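You operate a simulated robot arm through the tools that you are given. There is no shell and no other tool. Be economical: measure what you need, move in short steps, check, and stop when the job is done.

The job below is to be done with a simulated robot arm. You get a single attempt, and the scene is never put back.

## Task
Take the blue cap and put it on top of the blue jar on the top deck of the blue trolley. Stack the blue block marked "No. 75" from the top deck of the blue trolley on top of the blue block marked "No. 26". Fetch the white jar from the top deck of the blue trolley and stand it on the lower deck of the blue trolley. Open the trolley bar. Any order will do. Set down upright: white jar.

Only the result counts: the job must be done as asked and must still hold three seconds after the hand-in. Knocking over, shifting, dropping, spilling or breaking anything else fails it. A push-on lid holds only when it is set on centred and level and pressed home; a screw cap is set on level and turned clockwise until tight.

## Robot
A 7-joint arm with a two-finger parallel gripper, fixed in place. Base frame: the origin is at the foot of the arm, x ahead of it, y to its left, z up; the work surface is at about z = 780. Lengths are in mm, angles in rad, forces in N, time in s.
With the tool pointing down near the work surface it reaches from about 340 to 740 mm from the base axis. Its first joint turns from -2.007 to 2.007 rad. Payload 3.91 kg.
Tool frame: the origin (TCP) lies between the finger pads and is the grasp point; the fingertips stand 30 mm ahead of it; z points along the fingers, y is the line along which they close. Largest opening 110 mm; finger width 20, thickness 10; the body of the gripper, 48 by 112 mm, starts 55 mm behind the TCP.
Orientation is that of the tool frame in the base frame, as [roll, pitch, yaw] about the fixed x, y, z axes, in that order (R = Rz(yaw) Ry(pitch) Rx(roll)). With the fingers straight down and closing along the base's y, the tool's x points along the base's -x, its y along +y and its z along -z.

## Interface
- The arm moves only by the tool arm_command. Its argument "commands" is a list of rows, each a list of 3 entries, a list of its own where there are three numbers: the shift along the tool's x, y, z in units of 500 mm (1.0 is 500 mm), then the turn, a rotation vector about the tool's x, y, z in units of 180 degrees (1.0 is 180 degrees), then the gripper command, from -1 (shut) to 1 (fully open), values between in proportion. In form: [[[dx, dy, dz], [wx, wy, wz], fingers], ...]. A call has 1 to 8 rows; each row is the pose to reach, as a shift and turn from the pose commanded when the call began, along the tool's axes at that moment. A call with a number of a shift or a turn outside -1 to 1 is refused whole. A row lasts 0.2 s, in which the tool goes at most 50 mm and 0.15 rad; a call with a longer step from one row to the next is refused whole, and so is a gripper value outside its range. A pose out of reach is approached as far as the arm can. The call stops where the force on the tool passes 40 N (or 10 N more than at its start, if that is more) or the arm is blocked; 0.2 s more then pass. Each finger travels about 108 mm/s and halts on what it meets, pressing with about 24 N; the grip force reading is that of the motor and also rises with nothing between the fingers. The clock runs only during rows and for 0.2 s after the last one: add rows that repeat a pose to give the fingers time. The reply holds the time, the measured pose of the TCP, the force on the tool along the base axes, the opening and the grip force, in the units named above and with some noise, with the torque about the TCP (base axes, N m) and any sound that the robot's microphone picked up.
- Cameras (640 x 400 px; columns grow to the right, rows downward): "scene" is fixed at [411.3, 505.2, 1357.2]; the picture's right is [-0.29, 0.96, 0.00], its down [0.87, 0.26, -0.41] and it looks along [-0.40, -0.12, -0.91] (base axes); focal length 257 px, centre (320, 200). "wrist" rides on the gripper at [72, 17, -103] in the tool frame; the picture's right is [-0.23, 0.97, 0.00], its down [-0.76, -0.18, -0.62] and it looks along [-0.61, -0.14, 0.78] (tool axes); focal length 222 px, centre (320, 200). There is no depth. A picture from a camera that has moved, and an enlarged one, comes with that camera's place and axes in the base frame and with its lens. The place of the scene camera against the robot may be out by one fixed shift of up to 25 mm in any direction.
- get_image(camera): a new picture of that camera. The clock stands still meanwhile.
- lift_body(by): slides the trunk up (or, below 0, down) by that many mm; the arm rides with it, the base frame stays. It gives what a move gives, with no picture.
- enlarge(camera, box): a new picture of the part [left, top, right, bottom] of that camera's present view, enlarged. The clock stands still meanwhile.
- close_job(): hands the job in; it is judged then, once.

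Go step by step. Nothing tells you positions but the pictures and the camera data: compare them with the known pose of the tool, close in by small moves and look again before you grip or let go. The budget is 120 turns and 76 pictures, counting those below and the enlarged ones. Unless the task says otherwise, let go and move clear before handing in.

The tools are called after "Emit:" as name(argument=value, ...) on one line, values as JSON. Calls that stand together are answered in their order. arm_command: Moves the arm, as the interface text tells. Its arguments: {"type":"object","properties":{"commands":{"type":"array","items":{"type":"array"}}},"required":["commands"]} The other tools are called the same way: lift_body (by) slides the trunk up or down; get_image (camera) takes a picture; enlarge (camera, box) takes an enlarged picture of a part of a camera's view; close_job () hands the job in.

At the start:

```text
time_s: 0.0
tool_pos: [145.6, 364.2, 1023.6]
ee_rot: [-3.141, 0.0, -3.141]
force: [0.0, -0.6, -0.1]
ft_torque: [-0.02, 0.0, 0.0]
opening: 110.2
grip_force: 0.1
trunk travel left (down, up): [-725.0, 265.0]
```

scene: 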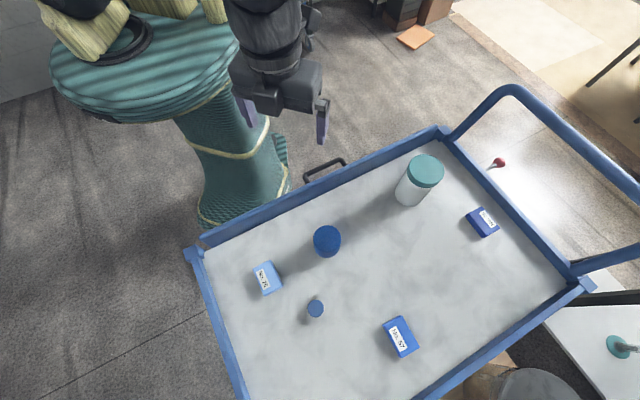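
wrist: 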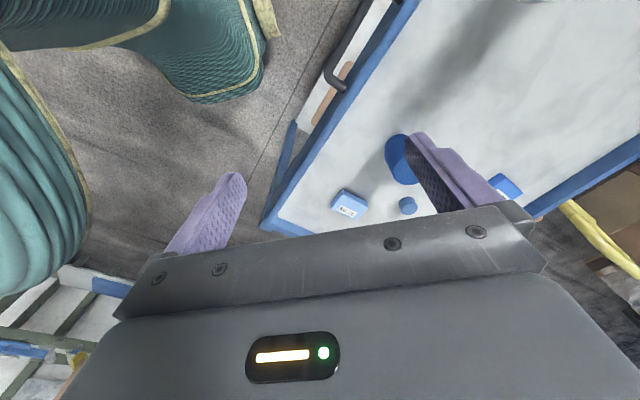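

I see the trolley with a blue jar, a small blue cap, three blue blocks and a white jar with a teal lid. I'll enlarge parts of the scene to read the labels and find the bar.

Emit:
enlarge(camera="scene", box=[230, 220, 430, 370])

Emit:
enlarge(camera="scene", box=[280, 80, 540, 250])

```text
2.67 times, centred on (330, 295) of scene
camera zoom: at [411.3, 505.2, 1357.2], right [-0.29, 0.96, 0.0], down [0.87, 0.26, -0.41], along [-0.4, -0.12, -0.91], focal length 685 px, centre (293, -53)
```

zoom: 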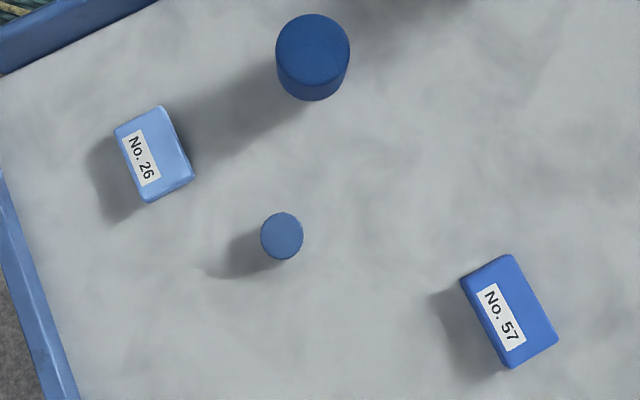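

```text
2.35 times, centred on (410, 165) of scene
camera zoom: at [411.3, 505.2, 1357.2], right [-0.29, 0.96, 0.0], down [0.87, 0.26, -0.41], along [-0.4, -0.12, -0.91], focal length 604 px, centre (108, 282)
```

zoom: 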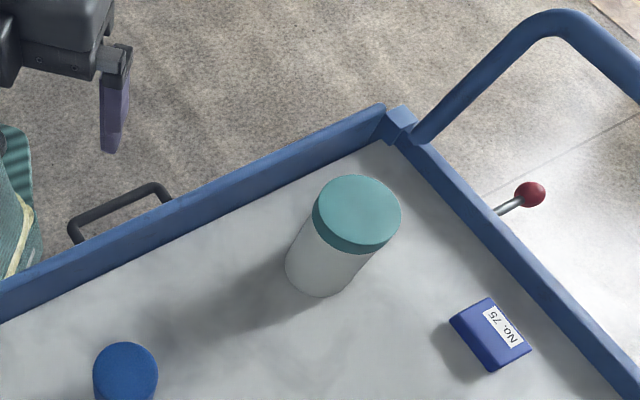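

The blocks are No. 26 (light), No. 57 and No. 75, and there is a black bar handle on the robot side plus a red-knobbed lever on the handle side. I'll yaw the tool about 45° to face the trolley and look with the wrist camera.

Emit:
arm_command(commands=[[[0, 0, 0], [0, 0, -0.042], 1], [[0, 0, 0], [0, 0, -0.084], 1], [[0, 0, 0], [0, 0, -0.126], 1], [[0, 0, 0], [0, 0, -0.168], 1], [[0, 0, 0], [0, 0, -0.21], 1], [[0, 0, 0], [0, 0, -0.25], 1], [[0, 0, 0], [0, 0, -0.25], 1]])

Emit:
get_image(camera="wrist")

```text
time_s: 1.6
tool_pos: [145.3, 364.5, 1024.4]
ee_rot: [3.141, 0.001, -2.355]
force: [-0.4, 0.7, -0.6]
ft_torque: [-0.01, -0.02, 0.02]
opening: 110.1
grip_force: 0.0
trunk travel left (down, up): [-725.0, 265.0]
```

```text
71 pictures are left
camera wrist: at [82.9, 326.2, 1127.5], right [-0.53, 0.85, 0.0], down [0.66, 0.41, 0.62], along [0.53, 0.33, -0.78], focal length 222 px, centre (320, 200)
```

wrist: 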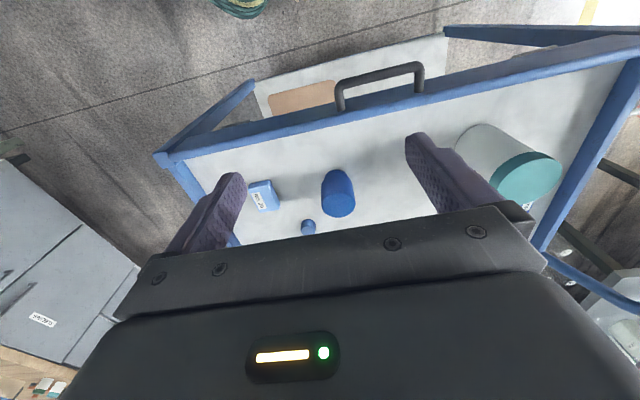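

I can see the near edge, the black handle and part of the lower deck. Enlarging these.

Emit:
enlarge(camera="wrist", box=[150, 20, 470, 220])

Emit:
enlarge(camera="wrist", box=[230, 150, 390, 250])

```text
2.00 times, centred on (310, 120) of wrist
camera zoom: at [82.9, 326.2, 1127.5], right [-0.53, 0.85, 0.0], down [0.66, 0.41, 0.62], along [0.53, 0.33, -0.78], focal length 444 px, centre (340, 360)
```

zoom: 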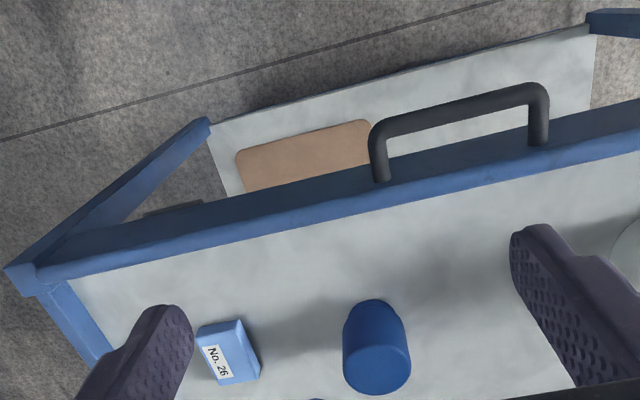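

```text
4.00 times, centred on (310, 200) of wrist
camera zoom: at [82.9, 326.2, 1127.5], right [-0.53, 0.85, 0.0], down [0.66, 0.41, 0.62], along [0.53, 0.33, -0.78], focal length 888 px, centre (360, 200)
```

zoom: 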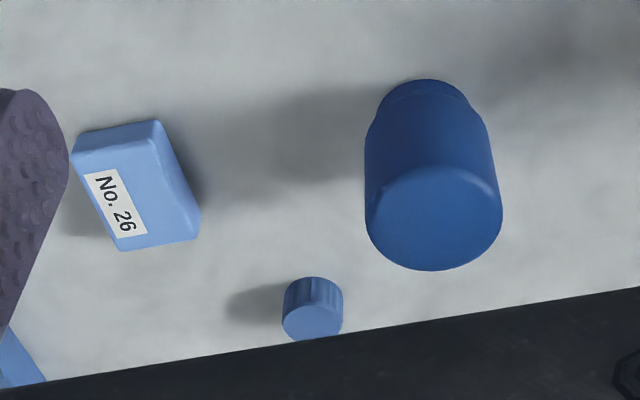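

The jar seems to have a neck at its lower end and the cap is knurled; I need side views. I'll tilt the tool up toward the trolley, so the wrist camera looks more horizontally.

Emit:
arm_command(commands=[[[0, 0, 0], [0, -0.042, 0], 1], [[0, 0, 0], [0, -0.084, 0], 1], [[0, 0, 0], [0, -0.126, 0], 1], [[0, 0, 0], [0, -0.168, 0], 1], [[0, 0, 0], [0, -0.21, 0], 1], [[0, 0, 0], [0, -0.25, 0], 1], [[0, 0, 0], [0, -0.25, 0], 1]])

Emit:
get_image(camera="wrist")

Emit:
get_image(camera="scene")

```text
time_s: 3.4
tool_pos: [162.0, 384.0, 1050.3]
ee_rot: [3.041, 0.813, -2.481]
force: [0.3, 0.0, 0.1]
ft_torque: [0.01, -0.05, -0.01]
opening: 110.1
grip_force: 0.0
out of reach, approached as far as the arm can: row 4, 5, 6, 7
trunk travel left (down, up): [-725.0, 265.0]
stopped in row 7: the arm was blocked; the commanded pose is now the measured one
```

```text
68 pictures are left
camera wrist: at [59.1, 312.3, 1069.9], right [-0.53, 0.82, 0.23], down [0.21, -0.14, 0.97], along [0.82, 0.56, -0.1], focal length 222 px, centre (320, 200)
```

wrist: 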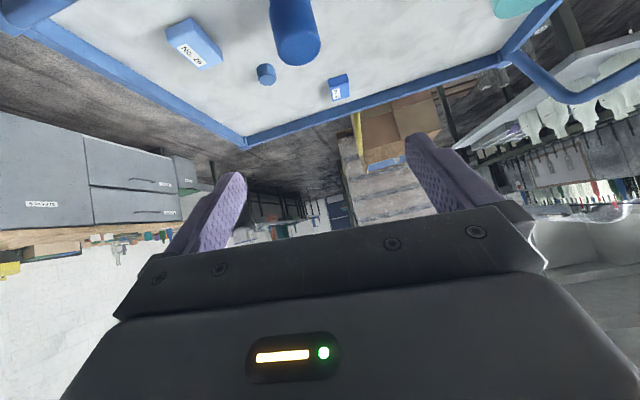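

```text
67 pictures are left
```

scene: 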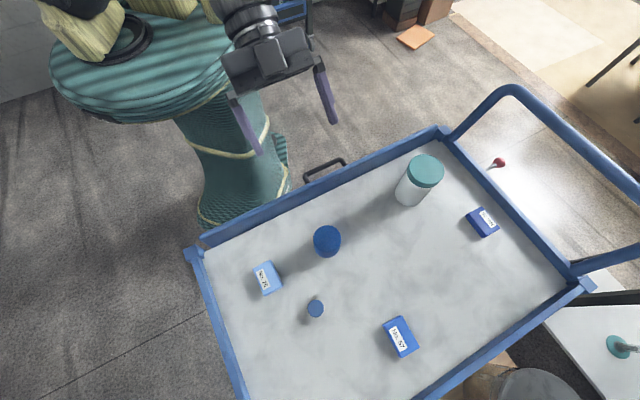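

The tilt is limited near the base. I'll go back to vertical, then move over the handle for a close look.

Emit:
arm_command(commands=[[[0, 0, 0], [0.0023, 0.0433, -0.0041], 1], [[0, 0, 0], [0.0046, 0.0867, -0.0083], 1], [[0, 0, 0], [0.007, 0.13, -0.0125], 1], [[0, 0, 0], [0.0093, 0.1733, -0.0166], 1], [[0, 0, 0], [0.0116, 0.2167, -0.0208], 1], [[0, 0, 0], [0.0139, 0.26, -0.0249], 1], [[0, 0, 0], [0.0139, 0.26, -0.0249], 1]])

```text
time_s: 5.0
tool_pos: [159.0, 384.9, 1051.7]
ee_rot: [-3.14, 0.001, -2.35]
force: [0.1, 1.6, -0.8]
ft_torque: [-0.01, -0.01, 0.02]
opening: 110.3
grip_force: 0.1
out of reach, approached as far as the arm can: row 3
trunk travel left (down, up): [-725.0, 265.0]
```

Emit:
arm_command(commands=[[[0.0675, 0.034, 0], [0, 0, 0], 1], [[0.135, 0.068, 0.02], [0, 0, 0], 1], [[0.2, 0.1, 0.06], [0, 0, 0], 1], [[0.26, 0.136, 0.1], [0, 0, 0], 1], [[0.26, 0.136, 0.1], [0, 0, 0], 1]])

Emit:
get_image(camera="wrist")

```text
time_s: 6.2
tool_pos: [16.0, 338.4, 1000.7]
ee_rot: [-3.138, 0.0, -2.35]
force: [0.3, -0.7, 0.3]
ft_torque: [-0.01, 0.03, 0.01]
opening: 109.9
grip_force: 0.0
trunk travel left (down, up): [-725.0, 265.0]
```

```text
66 pictures are left
camera wrist: at [-46.2, 298.9, 1103.4], right [-0.53, 0.85, 0.0], down [0.66, 0.42, 0.62], along [0.53, 0.33, -0.78], focal length 222 px, centre (320, 200)
```

wrist: 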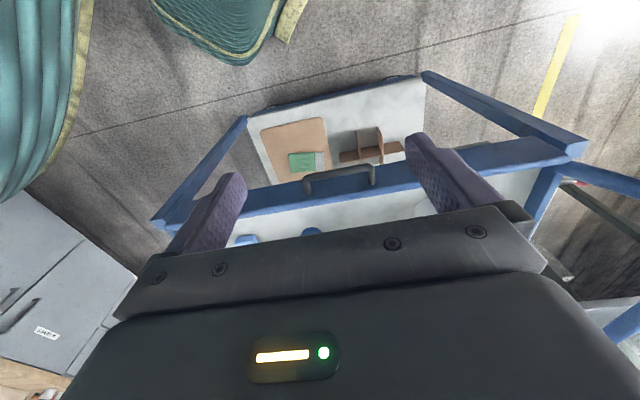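

Emit:
enlarge(camera="wrist", box=[230, 70, 450, 250])

Emit:
enlarge(camera="wrist", box=[480, 100, 640, 330])

```text
2.22 times, centred on (340, 160) of wrist
camera zoom: at [-46.2, 298.9, 1103.4], right [-0.53, 0.85, 0.0], down [0.66, 0.42, 0.62], along [0.53, 0.33, -0.78], focal length 494 px, centre (276, 289)
```

zoom: 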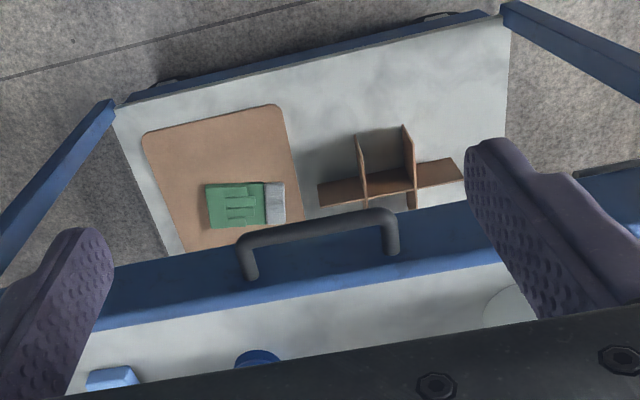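

```text
1.74 times, centred on (560, 215) of wrist
camera zoom: at [-46.2, 298.9, 1103.4], right [-0.53, 0.85, 0.0], down [0.66, 0.42, 0.62], along [0.53, 0.33, -0.78], focal length 386 px, centre (-97, 174)
```

zoom: 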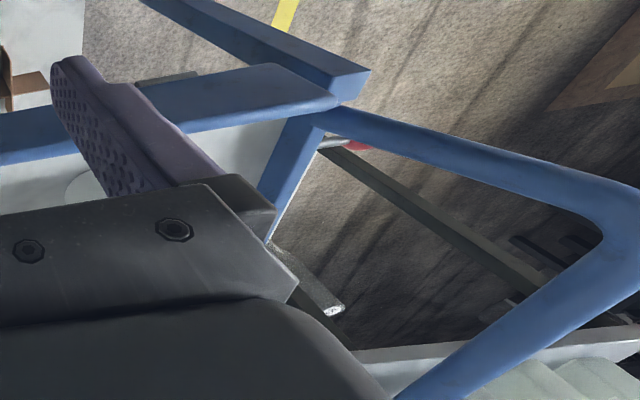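

The handle is a black U-bar on the outer face of the near panel (n≈357, e≈228 in trolley-aligned axes, z≈808), and the lower deck is at z≈205 with free space. Next I look closely at the jar and the cap.

Emit:
arm_command(commands=[[[-0.075, -0.039, 0], [0, 0, 0], 1], [[-0.15, -0.078, 0.02], [0, 0, 0], 1], [[-0.225, -0.117, 0.05], [0, 0, 0], 1], [[-0.3, -0.156, 0.1], [0, 0, 0], 1], [[-0.3, -0.156, 0.1], [0, 0, 0], 1]])

Emit:
enlarge(camera="wrist", box=[200, 80, 440, 240])

```text
time_s: 7.4
tool_pos: [178.4, 393.3, 949.9]
ee_rot: [-3.139, 0.001, -2.349]
force: [-0.6, 0.1, 0.4]
ft_torque: [0.02, -0.03, -0.02]
opening: 109.9
grip_force: 0.0
trunk travel left (down, up): [-725.0, 265.0]
```

```text
2.50 times, centred on (320, 160) of wrist
camera zoom: at [115.7, 353.3, 1052.7], right [-0.53, 0.85, 0.0], down [0.66, 0.42, 0.62], along [0.53, 0.33, -0.78], focal length 555 px, centre (320, 300)
```

zoom: 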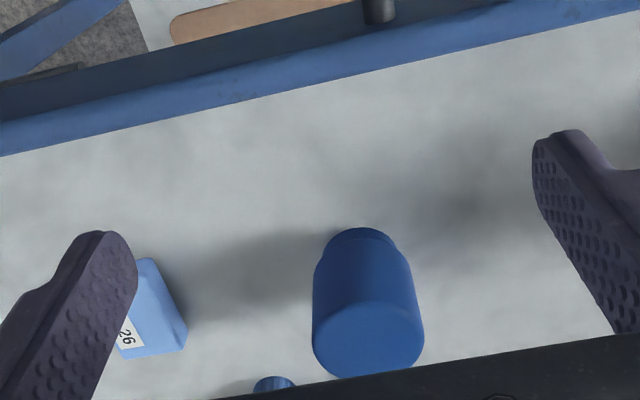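

The jar is a smooth-topped 58 mm cylinder about 80 mm tall, with the small 32 mm knurled cap beside it. I'll move so the wrist camera sees the cap and block 26 closely.

Emit:
arm_command(commands=[[[-0.063, -0.043, 0], [0, 0, 0], 1], [[-0.126, -0.086, 0], [0, 0, 0], 1], [[-0.189, -0.129, 0], [0, 0, 0], 1], [[-0.252, -0.172, 0], [0, 0, 0], 1], [[-0.252, -0.172, 0], [0, 0, 0], 1]])

Emit:
get_image(camera="wrist")

Emit:
enlarge(camera="wrist", box=[240, 140, 400, 240])

```text
time_s: 8.6
tool_pos: [332.1, 421.5, 949.8]
ee_rot: [-3.14, 0.002, -2.349]
force: [0.0, 0.0, -0.5]
ft_torque: [0.02, 0.01, 0.02]
opening: 110.2
grip_force: 0.1
trunk travel left (down, up): [-725.0, 265.0]
```

```text
62 pictures are left
camera wrist: at [269.7, 381.8, 1053.2], right [-0.53, 0.85, 0.0], down [0.66, 0.42, 0.62], along [0.53, 0.33, -0.78], focal length 222 px, centre (320, 200)
```

wrist: 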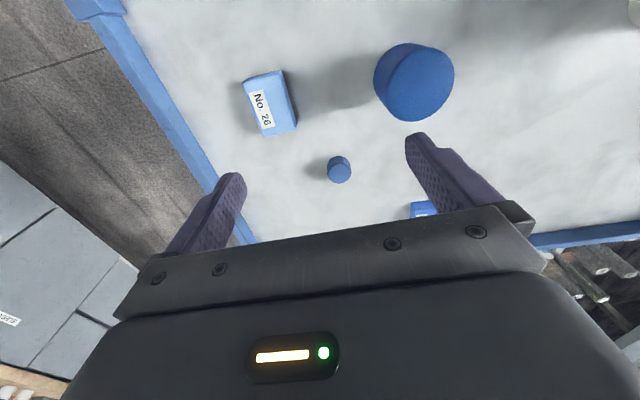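

```text
4.00 times, centred on (320, 190) of wrist
camera zoom: at [269.7, 381.8, 1053.2], right [-0.53, 0.85, 0.0], down [0.66, 0.42, 0.62], along [0.53, 0.33, -0.78], focal length 888 px, centre (320, 240)
```

zoom: 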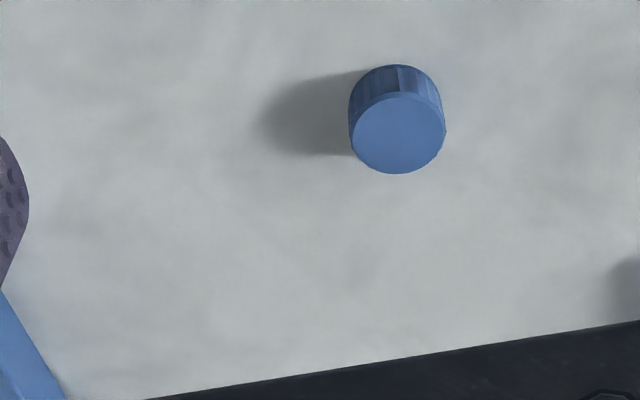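

The cap centre is about (387, 488), top z≈799. I'll move above it and check alignment.

Emit:
arm_command(commands=[[[-0.086, 0.007, 0.0], [0, 0, 0], 0.3], [[-0.172, 0.0144, 0.02], [0, 0, 0], 0.3], [[-0.1724, 0.0144, 0.1], [0, 0, 0], 0.3], [[-0.1724, 0.0144, 0.16], [0, 0, 0], 0.3], [[-0.1724, 0.0144, 0.2], [0, 0, 0], 0.3], [[-0.1724, 0.0144, 0.2], [0, 0, 0], 0.3]])

Emit:
get_image(camera="wrist")

Emit:
enlarge(camera="scene", box=[240, 210, 440, 360])

```text
time_s: 10.0
tool_pos: [383.9, 488.3, 850.6]
ee_rot: [-3.14, -0.001, -2.348]
force: [0.4, -0.9, -0.7]
ft_torque: [0.0, 0.0, -0.01]
opening: 71.4
grip_force: 0.1
trunk travel left (down, up): [-725.0, 265.0]
```

```text
60 pictures are left
camera wrist: at [320.9, 448.0, 954.3], right [-0.53, 0.85, 0.0], down [0.66, 0.42, 0.62], along [0.53, 0.33, -0.78], focal length 222 px, centre (320, 200)
```

wrist: 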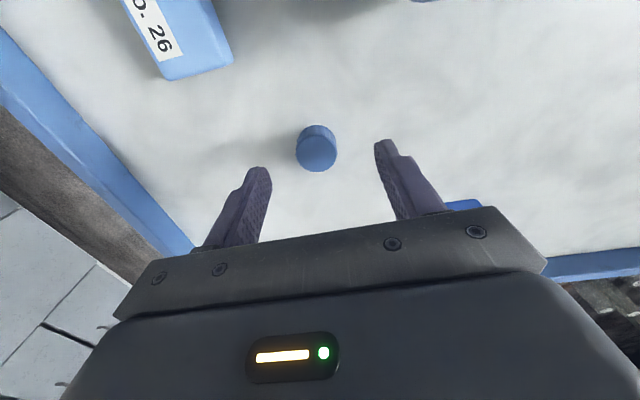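

```text
2.67 times, centred on (340, 285) of scene
camera zoom: at [411.3, 505.2, 1357.2], right [-0.29, 0.96, 0.0], down [0.87, 0.26, -0.41], along [-0.4, -0.12, -0.91], focal length 685 px, centre (267, -27)
```

zoom: 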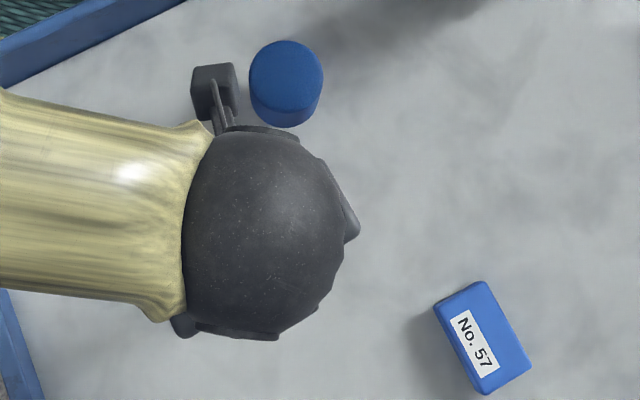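

Cap reads about (387.4, 487); small correction, then descend so the tips sit about 5 mm above the deck, and close.

Emit:
arm_command(commands=[[[-0.0035, -0.0064, 0.03], [0, 0, 0], 0.3], [[-0.0035, -0.0064, 0.071], [0, 0, 0], 0.3], [[-0.0035, -0.0064, 0.071], [0, 0, 0], -1], [[-0.0035, -0.0064, 0.071], [0, 0, 0], -1], [[-0.0035, -0.0064, 0.071], [0, 0, 0], -1], [[-0.0035, -0.0064, 0.071], [0, 0, 0], -1]])

Emit:
get_image(camera="wrist")

```text
time_s: 11.4
tool_pos: [389.7, 486.2, 814.3]
ee_rot: [-3.139, -0.002, -2.35]
force: [0.8, -0.2, -0.2]
ft_torque: [-0.02, 0.01, -0.02]
opening: 30.4
grip_force: 24.3
trunk travel left (down, up): [-725.0, 265.0]
```

```text
58 pictures are left
camera wrist: at [326.8, 446.5, 917.5], right [-0.53, 0.85, 0.0], down [0.66, 0.42, 0.62], along [0.53, 0.33, -0.78], focal length 222 px, centre (320, 200)
```

wrist: 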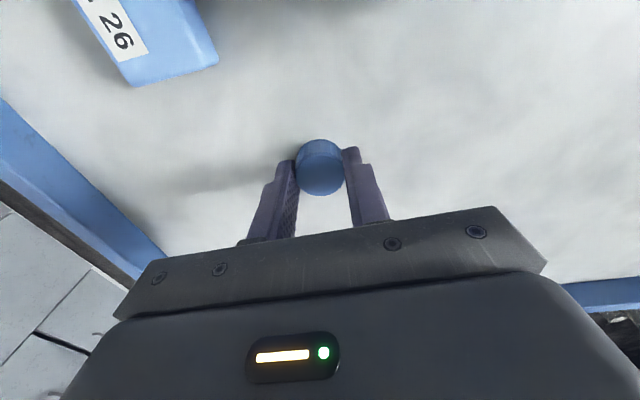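

The cap is gripped (opening 30.4 mm). Lifting 120 mm and moving over the jar.

Emit:
arm_command(commands=[[[0, 0, -0.08], [0, 0, 0], -1], [[0, 0, -0.16], [0, 0, 0], -1], [[0, 0, -0.24], [0, 0, 0], -1], [[0.07, 0.053, -0.24], [0, 0, 0], -1], [[0.14, 0.106, -0.24], [0, 0, 0], -1], [[0.204, 0.16, -0.24], [0, 0, 0], -1], [[0.204, 0.16, -0.24], [0, 0, 0], -1]])

Emit:
get_image(camera="wrist")

Emit:
enlarge(camera="scene", box=[270, 180, 390, 260])

```text
time_s: 13.0
tool_pos: [264.8, 473.2, 932.7]
ee_rot: [-3.141, 0.001, -2.351]
force: [-0.1, 0.4, -0.1]
ft_torque: [0.02, 0.03, -0.01]
opening: 30.2
grip_force: 24.0
trunk travel left (down, up): [-725.0, 265.0]
```

```text
57 pictures are left
camera wrist: at [201.6, 432.5, 1035.7], right [-0.53, 0.85, 0.0], down [0.66, 0.42, 0.62], along [0.53, 0.33, -0.78], focal length 222 px, centre (320, 200)
```

wrist: 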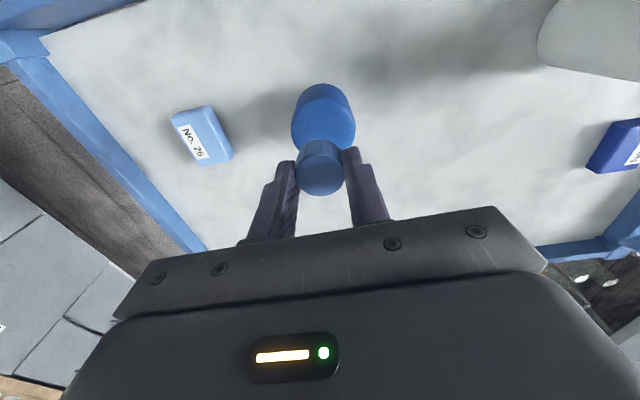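

```text
5.00 times, centred on (330, 220) of scene
camera zoom: at [411.3, 505.2, 1357.2], right [-0.29, 0.96, 0.0], down [0.87, 0.26, -0.41], along [-0.4, -0.12, -0.91], focal length 1284 px, centre (270, 100)
```

zoom: 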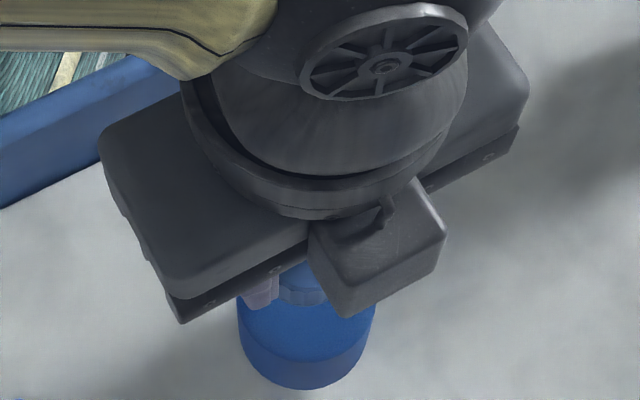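

Emit:
enlarge(camera="wrist", box=[260, 70, 390, 200])

```text
3.08 times, centred on (325, 135) of wrist
camera zoom: at [201.6, 432.5, 1035.7], right [-0.53, 0.85, 0.0], down [0.66, 0.42, 0.62], along [0.53, 0.33, -0.78], focal length 684 px, centre (305, 400)
```

zoom: 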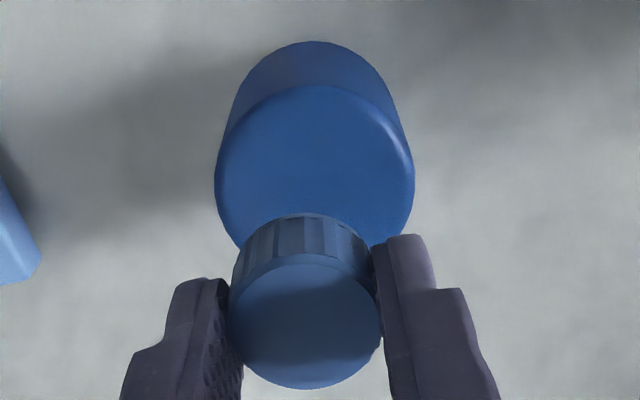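

The jar top appears to be centred near (256, 469) at z≈858. I shift the cap there and lower part-way to recheck.

Emit:
arm_command(commands=[[[0.015, 0.007, 0], [0, 0, 0], -1], [[0.015, 0.007, 0.02], [0, 0, 0], -1], [[0.015, 0.007, 0.05], [0, 0, 0], -1], [[0.015, 0.007, 0.05], [0, 0, 0], -1]])

Emit:
enlarge(camera="wrist", box=[260, 70, 390, 200])

Emit:
enlarge(camera="scene", box=[285, 200, 375, 270])

```text
time_s: 14.0
tool_pos: [255.8, 467.7, 910.9]
ee_rot: [-3.138, 0.0, -2.35]
force: [0.9, 0.5, -0.2]
ft_torque: [-0.02, -0.03, -0.02]
opening: 30.4
grip_force: 24.0
trunk travel left (down, up): [-725.0, 265.0]
```

```text
3.08 times, centred on (325, 135) of wrist
camera zoom: at [193.4, 428.2, 1013.1], right [-0.53, 0.85, 0.0], down [0.66, 0.42, 0.62], along [0.53, 0.33, -0.78], focal length 684 px, centre (305, 400)
```

zoom: 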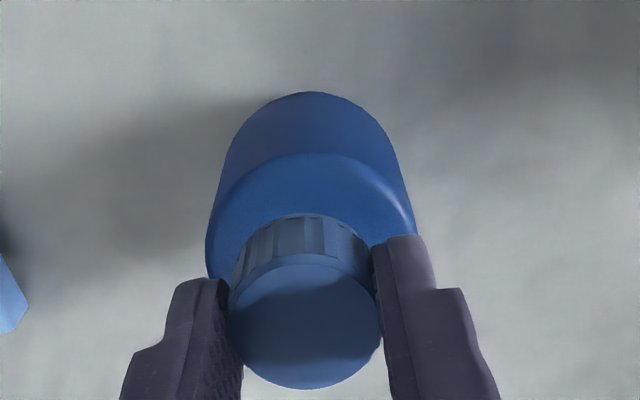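

```text
5.71 times, centred on (330, 235) of scene
camera zoom: at [411.3, 505.2, 1357.2], right [-0.29, 0.96, 0.0], down [0.87, 0.26, -0.41], along [-0.4, -0.12, -0.91], focal length 1468 px, centre (263, 0)
```

zoom: 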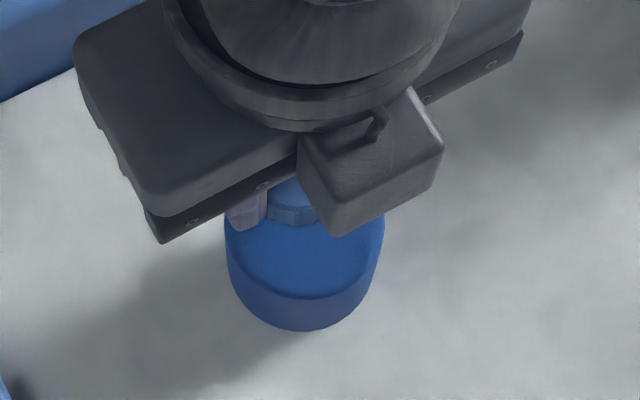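

Comparing both views, the jar top looks lower (z≈846) and centred nearer (262, 474). I'll shift 9 mm outward and compare again.

Emit:
arm_command(commands=[[[-0.018, 0, 0], [0, 0, 0], -1], [[-0.018, 0, 0.02], [0, 0, 0], -1], [[-0.018, 0, 0.02], [0, 0, 0], -1]])

Emit:
enlarge(camera="wrist", box=[260, 70, 390, 200])

Emit:
enlarge(camera="scene", box=[285, 200, 375, 270])

```text
time_s: 14.8
tool_pos: [259.9, 472.9, 901.6]
ee_rot: [-3.139, 0.0, -2.35]
force: [0.5, -0.1, 0.7]
ft_torque: [0.0, 0.02, 0.01]
opening: 30.7
grip_force: 23.9
trunk travel left (down, up): [-725.0, 265.0]
```

```text
3.08 times, centred on (325, 135) of wrist
camera zoom: at [197.3, 433.0, 1003.5], right [-0.53, 0.85, 0.0], down [0.66, 0.42, 0.62], along [0.53, 0.33, -0.78], focal length 684 px, centre (305, 400)
```

zoom: 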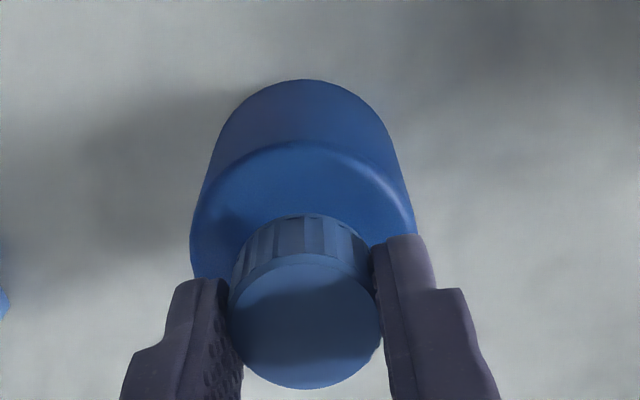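

```text
5.71 times, centred on (330, 235) of scene
camera zoom: at [411.3, 505.2, 1357.2], right [-0.29, 0.96, 0.0], down [0.87, 0.26, -0.41], along [-0.4, -0.12, -0.91], focal length 1468 px, centre (263, 0)
```

zoom: 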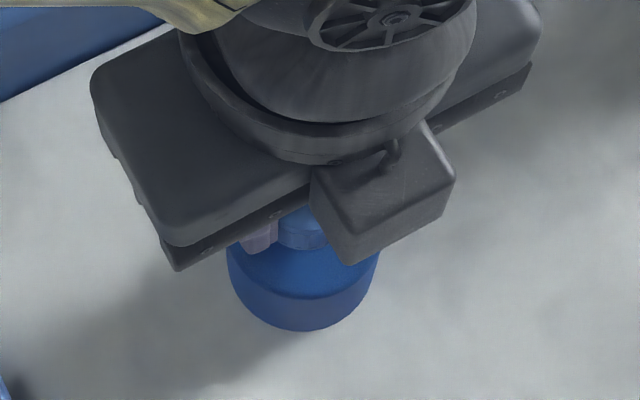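

The cap now lines up with the jar in both views (about 1.5 mm left to correct). Lowering slowly until contact.

Emit:
arm_command(commands=[[[-0.003, -0.0015, 0.02], [0, 0, 0], -1], [[-0.003, -0.0015, 0.032], [0, 0, 0], -1], [[-0.003, -0.0015, 0.036], [0, 0, 0], -1], [[-0.003, -0.0015, 0.04], [0, 0, 0], -1], [[-0.003, -0.0015, 0.044], [0, 0, 0], -1]])

Emit:
enlarge(camera="wrist", box=[260, 70, 390, 200])

Emit:
enlarge(camera="scene", box=[285, 200, 375, 270])

```text
time_s: 16.0
tool_pos: [261.9, 474.4, 884.1]
ee_rot: [3.139, 0.01, -2.352]
force: [0.3, -2.9, 18.6]
ft_torque: [-0.33, 0.05, -0.02]
opening: 30.5
grip_force: 24.4
trunk travel left (down, up): [-725.0, 265.0]
stopped in row 5: the force on the tool passed its limit at 42 N (the readings are from after the stop); the commanded pose is now the measured one
```

```text
3.08 times, centred on (325, 135) of wrist
camera zoom: at [198.4, 433.2, 987.3], right [-0.53, 0.85, 0.0], down [0.66, 0.41, 0.63], along [0.53, 0.34, -0.78], focal length 684 px, centre (305, 400)
```

zoom: 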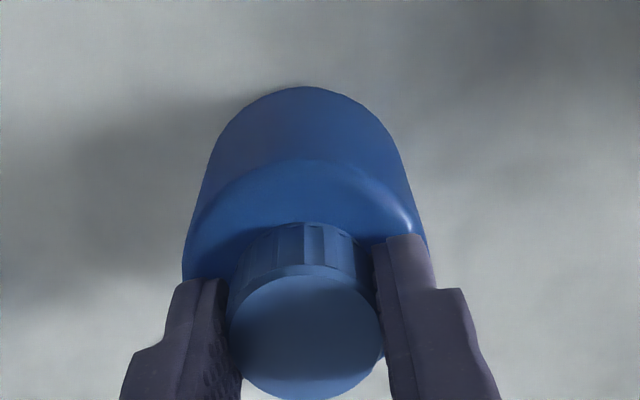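

```text
5.71 times, centred on (330, 235) of scene
camera zoom: at [411.3, 505.2, 1357.2], right [-0.29, 0.96, 0.0], down [0.87, 0.26, -0.41], along [-0.4, -0.12, -0.91], focal length 1468 px, centre (263, 0)
```

zoom: 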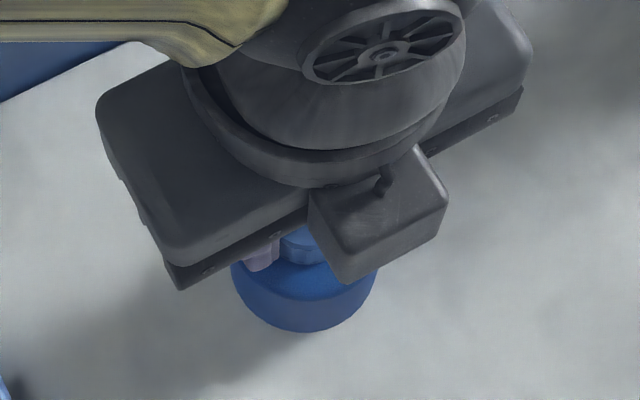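

Contact at cap-bottom z≈848, and it is close to centred. I'll relieve the pressure slightly, open the fingers gently and rise.

Emit:
arm_command(commands=[[[0, 0, -0.002], [0, 0, 0], -1], [[0, 0, -0.002], [0, 0, 0], -0.35], [[0, 0, -0.002], [0, 0, 0], 0.0], [[0, 0, -0.002], [0, 0, 0], 0.2], [[0, 0, -0.06], [0, 0, 0], 0.3], [[0, 0, -0.14], [0, 0, 0], 0.3], [[0, 0, -0.2], [0, 0, 0], 0.3]])

Emit:
enlarge(camera="wrist", box=[220, 40, 420, 200])

Emit:
enlarge(camera="scene", box=[285, 200, 375, 270])

```text
time_s: 17.6
tool_pos: [260.1, 471.9, 981.8]
ee_rot: [3.14, 0.005, -2.35]
force: [1.2, 0.7, -0.9]
ft_torque: [-0.03, -0.01, 0.02]
opening: 71.7
grip_force: 0.0
trunk travel left (down, up): [-725.0, 265.0]
```

```text
2.50 times, centred on (320, 120) of wrist
camera zoom: at [198.0, 431.8, 1085.4], right [-0.53, 0.85, 0.0], down [0.66, 0.41, 0.63], along [0.53, 0.34, -0.78], focal length 555 px, centre (320, 400)
```

zoom: 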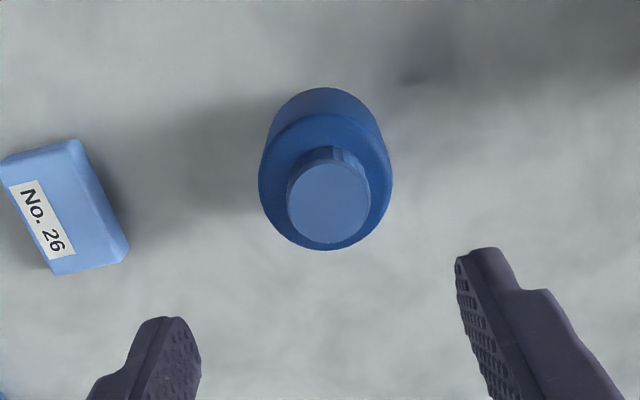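

```text
5.71 times, centred on (330, 235) of scene
camera zoom: at [411.3, 505.2, 1357.2], right [-0.29, 0.96, 0.0], down [0.87, 0.26, -0.41], along [-0.4, -0.12, -0.91], focal length 1468 px, centre (263, 0)
```

zoom: 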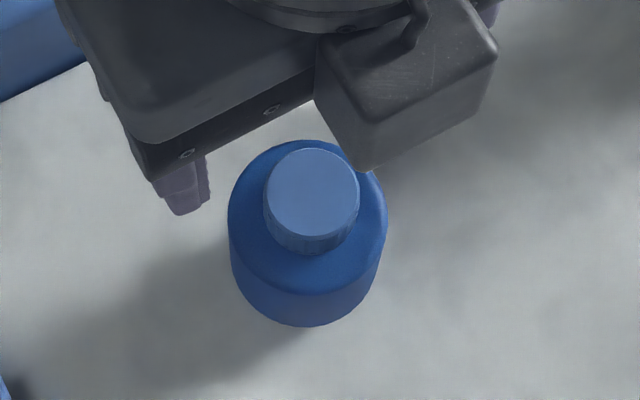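

The cap sits flat and centred on the jar. Next is block 75, about (109, 807); I'll approach it high up and test the reach.

Emit:
arm_command(commands=[[[-0.02, 0.08, -0.02], [0, 0, 0], 0.5], [[-0.05, 0.16, -0.04], [0, 0, 0], 0.5], [[-0.08, 0.24, -0.04], [0, 0, 0], 0.5], [[-0.11, 0.32, -0.04], [0, 0, 0], 0.5], [[-0.14, 0.4, -0.04], [0, 0, 0], 0.5], [[-0.16, 0.48, -0.04], [0, 0, 0], 0.5], [[-0.18, 0.56, -0.04], [0, 0, 0], 0.5], [[-0.18, 0.56, -0.04], [0, 0, 0], 0.5]])

Emit:
get_image(camera="wrist")

```text
time_s: 19.4
tool_pos: [120.3, 697.0, 998.8]
ee_rot: [3.14, 0.008, -2.349]
force: [-0.2, 0.2, 0.3]
ft_torque: [-0.02, 0.02, 0.02]
opening: 82.4
grip_force: 0.0
out of reach, approached as far as the arm can: row 7, 8
trunk travel left (down, up): [-725.0, 265.0]
```

```text
46 pictures are left
camera wrist: at [58.1, 657.2, 1101.5], right [-0.53, 0.85, 0.0], down [0.66, 0.41, 0.63], along [0.53, 0.34, -0.78], focal length 222 px, centre (320, 200)
```

wrist: 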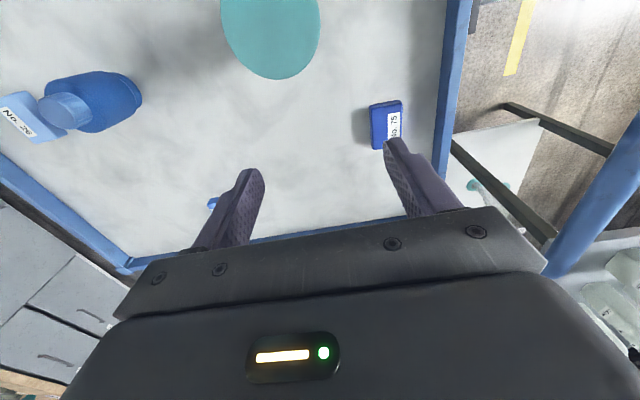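

With the tool vertical the reach ends at about 740 mm and block 75 is at ~795, so I'll need a tilt. I'll move the white jar first to make room, starting with a better look at it.

Emit:
arm_command(commands=[[[0.09, -0.01, 0], [0, 0, 0], 1], [[0.18, -0.02, 0], [0, 0, 0], 1], [[0.27, -0.03, 0.02], [0, 0, 0], 1], [[0.336, -0.036, 0.05], [0, 0, 0], 1], [[0.336, -0.036, 0.05], [0, 0, 0], 1]])

Emit:
get_image(camera="wrist")

```text
time_s: 20.6
tool_pos: [15.3, 567.4, 973.7]
ee_rot: [3.141, 0.008, -2.352]
force: [-0.3, -0.3, -1.1]
ft_torque: [0.04, 0.03, 0.02]
opening: 110.2
grip_force: 0.1
trunk travel left (down, up): [-725.0, 265.0]
```

```text
45 pictures are left
camera wrist: at [-48.3, 527.8, 1076.2], right [-0.53, 0.85, 0.0], down [0.66, 0.41, 0.63], along [0.53, 0.34, -0.78], focal length 222 px, centre (320, 200)
```

wrist: 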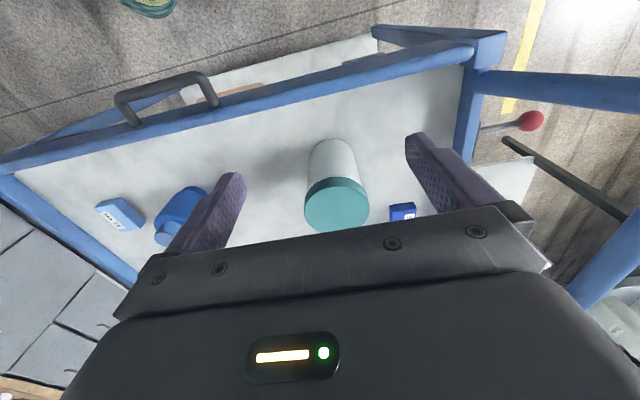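

Emit:
enlarge(camera="wrist", box=[260, 90, 440, 240])

Emit:
enlarge(camera="wrist", box=[430, 20, 570, 180])

```text
2.67 times, centred on (350, 165) of wrist
camera zoom: at [-48.3, 527.8, 1076.2], right [-0.53, 0.85, 0.0], down [0.66, 0.41, 0.63], along [0.53, 0.34, -0.78], focal length 592 px, centre (240, 293)
```

zoom: 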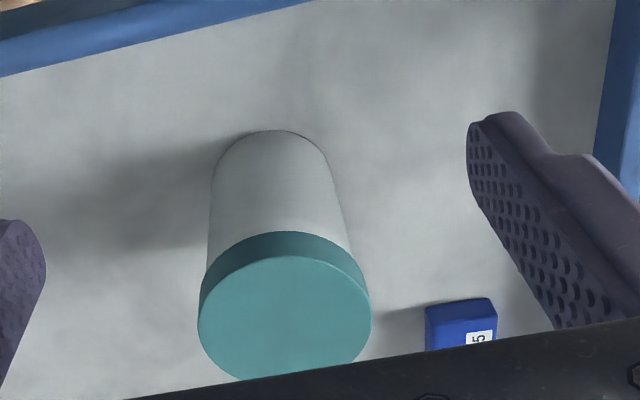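

```text
2.50 times, centred on (500, 100) of wrist
camera zoom: at [-48.3, 527.8, 1076.2], right [-0.53, 0.85, 0.0], down [0.66, 0.41, 0.63], along [0.53, 0.34, -0.78], focal length 555 px, centre (-130, 450)
```

zoom: 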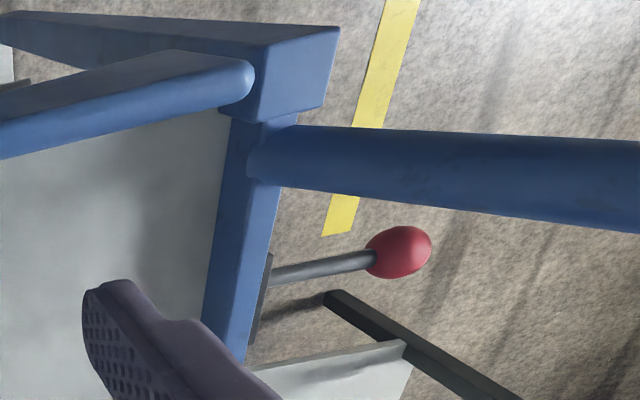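

The jar is centred near (72, 623), 120 mm tall with a 68 mm lid; the near rim is a separate rounded bar with the handle. For a near-horizontal grasp the camera must be on the upper side, so I'll try turning the tool 180° about its axis here.

Emit:
arm_command(commands=[[[0, 0, 0], [0, 0, 0.046], 1], [[0, 0, 0], [0, 0, 0.092], 1], [[0, 0, -0.02], [0, 0, 0.138], 1], [[0, 0, -0.04], [0, 0, 0.184], 1], [[0, 0, -0.06], [0, 0, 0.23], 1], [[0, 0, -0.06], [0, 0, 0.276], 1], [[0, 0, -0.06], [0, 0, 0.322], 1], [[0, 0, -0.06], [0, 0, 0.368], 1]])

Emit:
arm_command(commands=[[[0, 0, 0], [0, 0, 0.046], 1], [[0, 0, 0], [0, 0, 0.092], 1], [[0, 0, 0], [0, 0, 0.138], 1], [[0, 0, 0], [0, 0, 0.184], 1], [[0, 0, 0], [0, 0, 0.23], 1], [[0, 0, 0], [0, 0, 0.276], 1], [[0, 0, 0], [0, 0, 0.322], 1], [[0, 0, 0], [0, 0, 0.368], 1]])

```text
time_s: 22.4
tool_pos: [16.0, 568.2, 1003.7]
ee_rot: [3.135, -0.001, 2.773]
force: [0.4, 0.6, 0.3]
ft_torque: [-0.04, 0.0, 0.0]
opening: 109.7
grip_force: 0.1
trunk travel left (down, up): [-725.0, 265.0]
```

```text
time_s: 24.2
tool_pos: [16.7, 567.1, 1003.8]
ee_rot: [3.138, -0.004, 1.617]
force: [-0.2, 0.6, -0.5]
ft_torque: [0.03, -0.01, 0.0]
opening: 109.9
grip_force: 0.1
trunk travel left (down, up): [-725.0, 265.0]
```

Emit:
arm_command(commands=[[[0, 0, 0], [0, 0, 0.046], 1], [[0, 0, 0], [0, 0, 0.092], 1], [[0, 0, 0], [0, 0, 0.138], 1], [[0, 0, 0], [0, 0, 0.184], 1], [[0, 0, 0], [0, 0, 0.23], 1], [[0, 0, 0], [0, 0, 0.265], 1], [[0, 0, 0], [0, 0, 0.265], 1]])

Emit:
arm_command(commands=[[[0, 0, 0], [0, 0.046, 0], 1], [[0, 0, 0], [0, 0.092, 0], 1], [[0, 0, 0], [0, 0.138, 0], 1], [[0, 0, 0], [0, 0.184, 0], 1], [[0, 0, 0], [0, 0.23, 0], 1], [[0, 0, 0], [0, 0.276, 0], 1], [[0, 0, 0], [0, 0.32, 0], 1], [[0, 0, 0], [0, 0.361, 0], 1]])

Emit:
get_image(camera="wrist")

```text
time_s: 25.8
tool_pos: [17.3, 566.3, 1003.6]
ee_rot: [-3.141, -0.005, 0.784]
force: [-0.2, -0.2, 0.0]
ft_torque: [-0.02, 0.02, 0.0]
opening: 109.9
grip_force: 0.1
trunk travel left (down, up): [-725.0, 265.0]
```

```text
time_s: 27.6
tool_pos: [16.9, 568.1, 1002.5]
ee_rot: [-3.138, -1.143, 0.784]
force: [0.5, -0.5, 0.1]
ft_torque: [-0.01, -0.01, 0.01]
opening: 110.0
grip_force: 0.1
trunk travel left (down, up): [-725.0, 265.0]
```

```text
42 pictures are left
camera wrist: at [-15.9, 510.5, 1112.3], right [0.62, -0.75, -0.21], down [-0.75, -0.5, -0.43], along [0.22, 0.43, -0.88], focal length 222 px, centre (320, 200)
```

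wrist: 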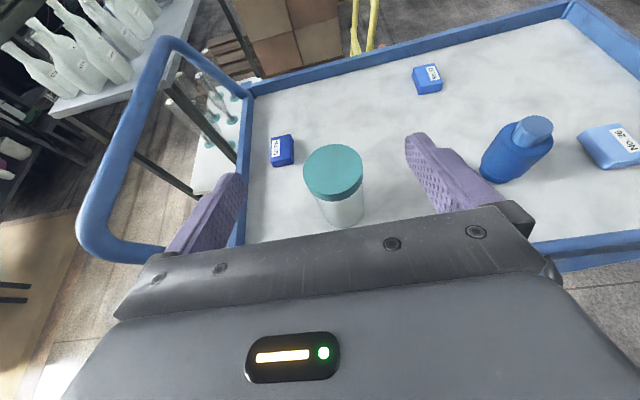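

A clear, upright view with the 65° tilt reached. Moving to a pre-grasp point 120 mm behind the jar along the tool axis.

Emit:
arm_command(commands=[[[-0.074, 0.001, 0.003], [0, 0, 0], 1], [[-0.148, 0.002, 0.006], [0, 0, 0], 1], [[-0.2212, 0.0026, 0.0092], [0, 0, 0], 1], [[-0.2212, 0.0026, 0.0092], [0, 0, 0], 1]])

Emit:
get_image(camera="wrist")

Emit:
get_image(camera="scene")

```text
time_s: 28.6
tool_pos: [-13.5, 538.0, 899.8]
ee_rot: [-3.139, -1.141, 0.782]
force: [0.3, 0.0, -0.2]
ft_torque: [0.03, -0.01, 0.0]
opening: 109.9
grip_force: 0.0
trunk travel left (down, up): [-725.0, 265.0]
```

```text
41 pictures are left
camera wrist: at [-45.4, 480.8, 1008.3], right [0.62, -0.75, -0.21], down [-0.75, -0.5, -0.43], along [0.22, 0.43, -0.88], focal length 222 px, centre (320, 200)
```

wrist: 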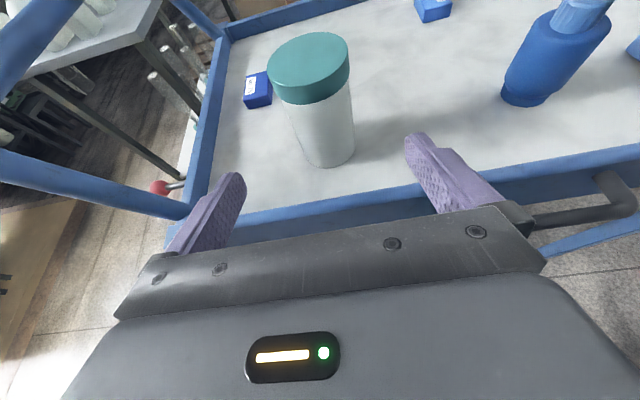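

```text
40 pictures are left
```

scene: 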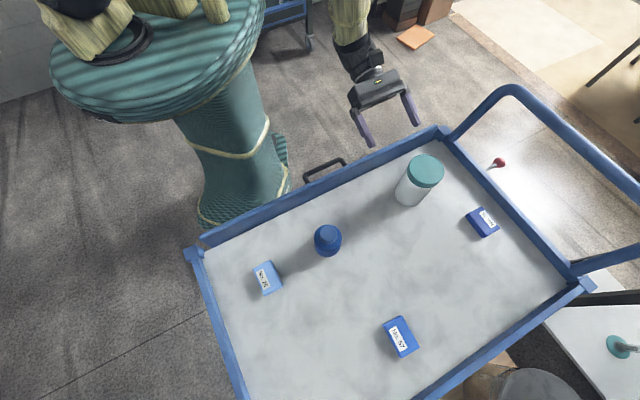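

Aligned. Approaching along the tool axis 120 mm and closing on the jar body.

Emit:
arm_command(commands=[[[0, 0.003, 0.08], [0, 0, 0], 1], [[0, 0.003, 0.16], [0, 0, 0], 1], [[0, 0.003, 0.21], [0, 0, 0], 1], [[0, 0.003, 0.242], [0, 0, 0], 1], [[0, 0.003, 0.242], [0, 0, 0], 1]])

Emit:
get_image(camera="wrist")

```text
time_s: 29.8
tool_pos: [66.4, 613.3, 850.7]
ee_rot: [-3.137, -1.143, 0.782]
force: [0.5, 2.2, 10.1]
ft_torque: [-0.71, 0.51, -0.06]
opening: 110.0
grip_force: 0.1
trunk travel left (down, up): [-725.0, 265.0]
```

```text
39 pictures are left
camera wrist: at [34.5, 556.5, 959.5], right [0.62, -0.75, -0.21], down [-0.75, -0.5, -0.43], along [0.22, 0.43, -0.88], focal length 222 px, centre (320, 200)
```

wrist: 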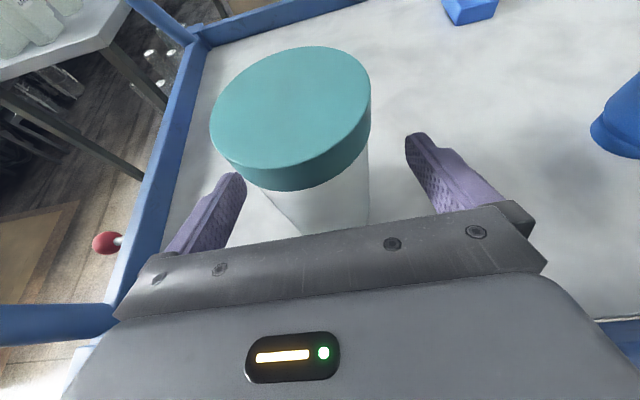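

The hand underside lightly touches the rim bar (10 N up, about 87 mm behind the TCP). I'll rise 9 mm, then close on the jar.

Emit:
arm_command(commands=[[[0.0164, 0, -0.0075], [0, 0, 0], 1], [[0.0164, 0, -0.0075], [0, 0, 0], 0.5], [[0.0164, 0, -0.0075], [0, 0, 0], 0.2], [[0.0164, 0, -0.0075], [0, 0, 0], -0.3], [[0.0164, 0, -0.0075], [0, 0, 0], -0.3], [[0.0164, 0, -0.0075], [0, 0, 0], -1]])

Emit:
get_image(camera="wrist")

```text
time_s: 31.2
tool_pos: [66.0, 614.6, 859.3]
ee_rot: [-3.14, -1.141, 0.784]
force: [-0.5, -0.2, 0.1]
ft_torque: [-0.03, 0.03, 0.01]
opening: 64.8
grip_force: 24.2
trunk travel left (down, up): [-725.0, 265.0]
```

```text
38 pictures are left
camera wrist: at [33.9, 556.7, 968.1], right [0.62, -0.75, -0.21], down [-0.75, -0.5, -0.43], along [0.22, 0.42, -0.88], focal length 222 px, centre (320, 200)
```

wrist: 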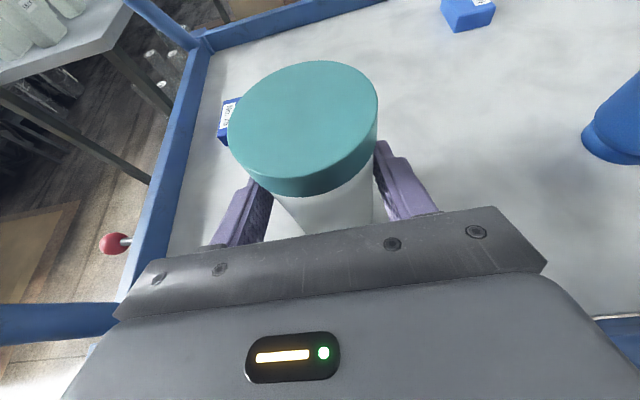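

The jar is gripped firmly (64.8 mm). Lifting straight up with the trunk.

Emit:
lift_body(by=110)

Emit:
arm_command(commands=[[[-0.0415, 0, -0.091], [0, 0, 0], -1], [[-0.083, 0, -0.182], [0, 0, 0], -1], [[-0.1245, 0, -0.273], [0, 0, 0], -1], [[-0.154, 0, -0.337], [0, 0, 0], -1], [[-0.154, 0, -0.337], [0, 0, 0], -1]])

Emit:
get_image(camera="scene")

Emit:
get_image(camera="wrist")

```text
time_s: 32.7
tool_pos: [66.3, 614.7, 970.5]
ee_rot: [-3.14, -1.14, 0.788]
force: [0.2, 0.2, -3.3]
ft_torque: [-0.05, 0.02, -0.02]
opening: 65.0
grip_force: 24.2
trunk travel left (down, up): [-835.0, 155.0]
```

```text
time_s: 33.9
tool_pos: [-63.4, 484.2, 968.2]
ee_rot: [-3.138, -1.14, 0.781]
force: [1.0, 1.0, -3.1]
ft_torque: [-0.06, 0.06, 0.0]
opening: 65.2
grip_force: 24.3
trunk travel left (down, up): [-835.0, 155.0]
```

```text
37 pictures are left
```

scene: 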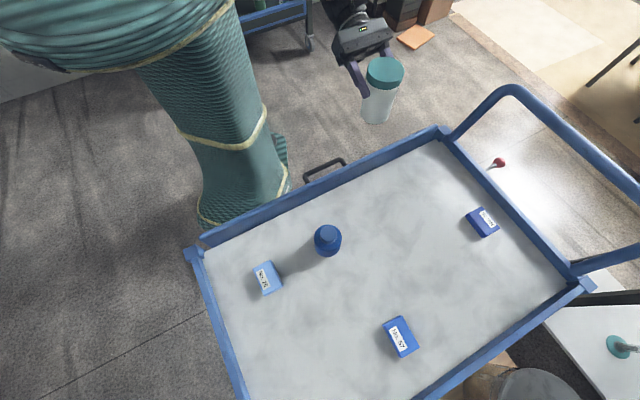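

```text
36 pictures are left
camera wrist: at [-95.0, 427.3, 1077.1], right [0.62, -0.76, -0.21], down [-0.75, -0.5, -0.43], along [0.22, 0.42, -0.88], focal length 222 px, centre (320, 200)
```

wrist: 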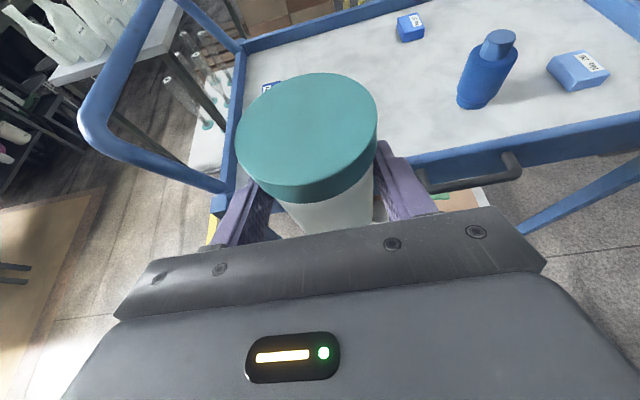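

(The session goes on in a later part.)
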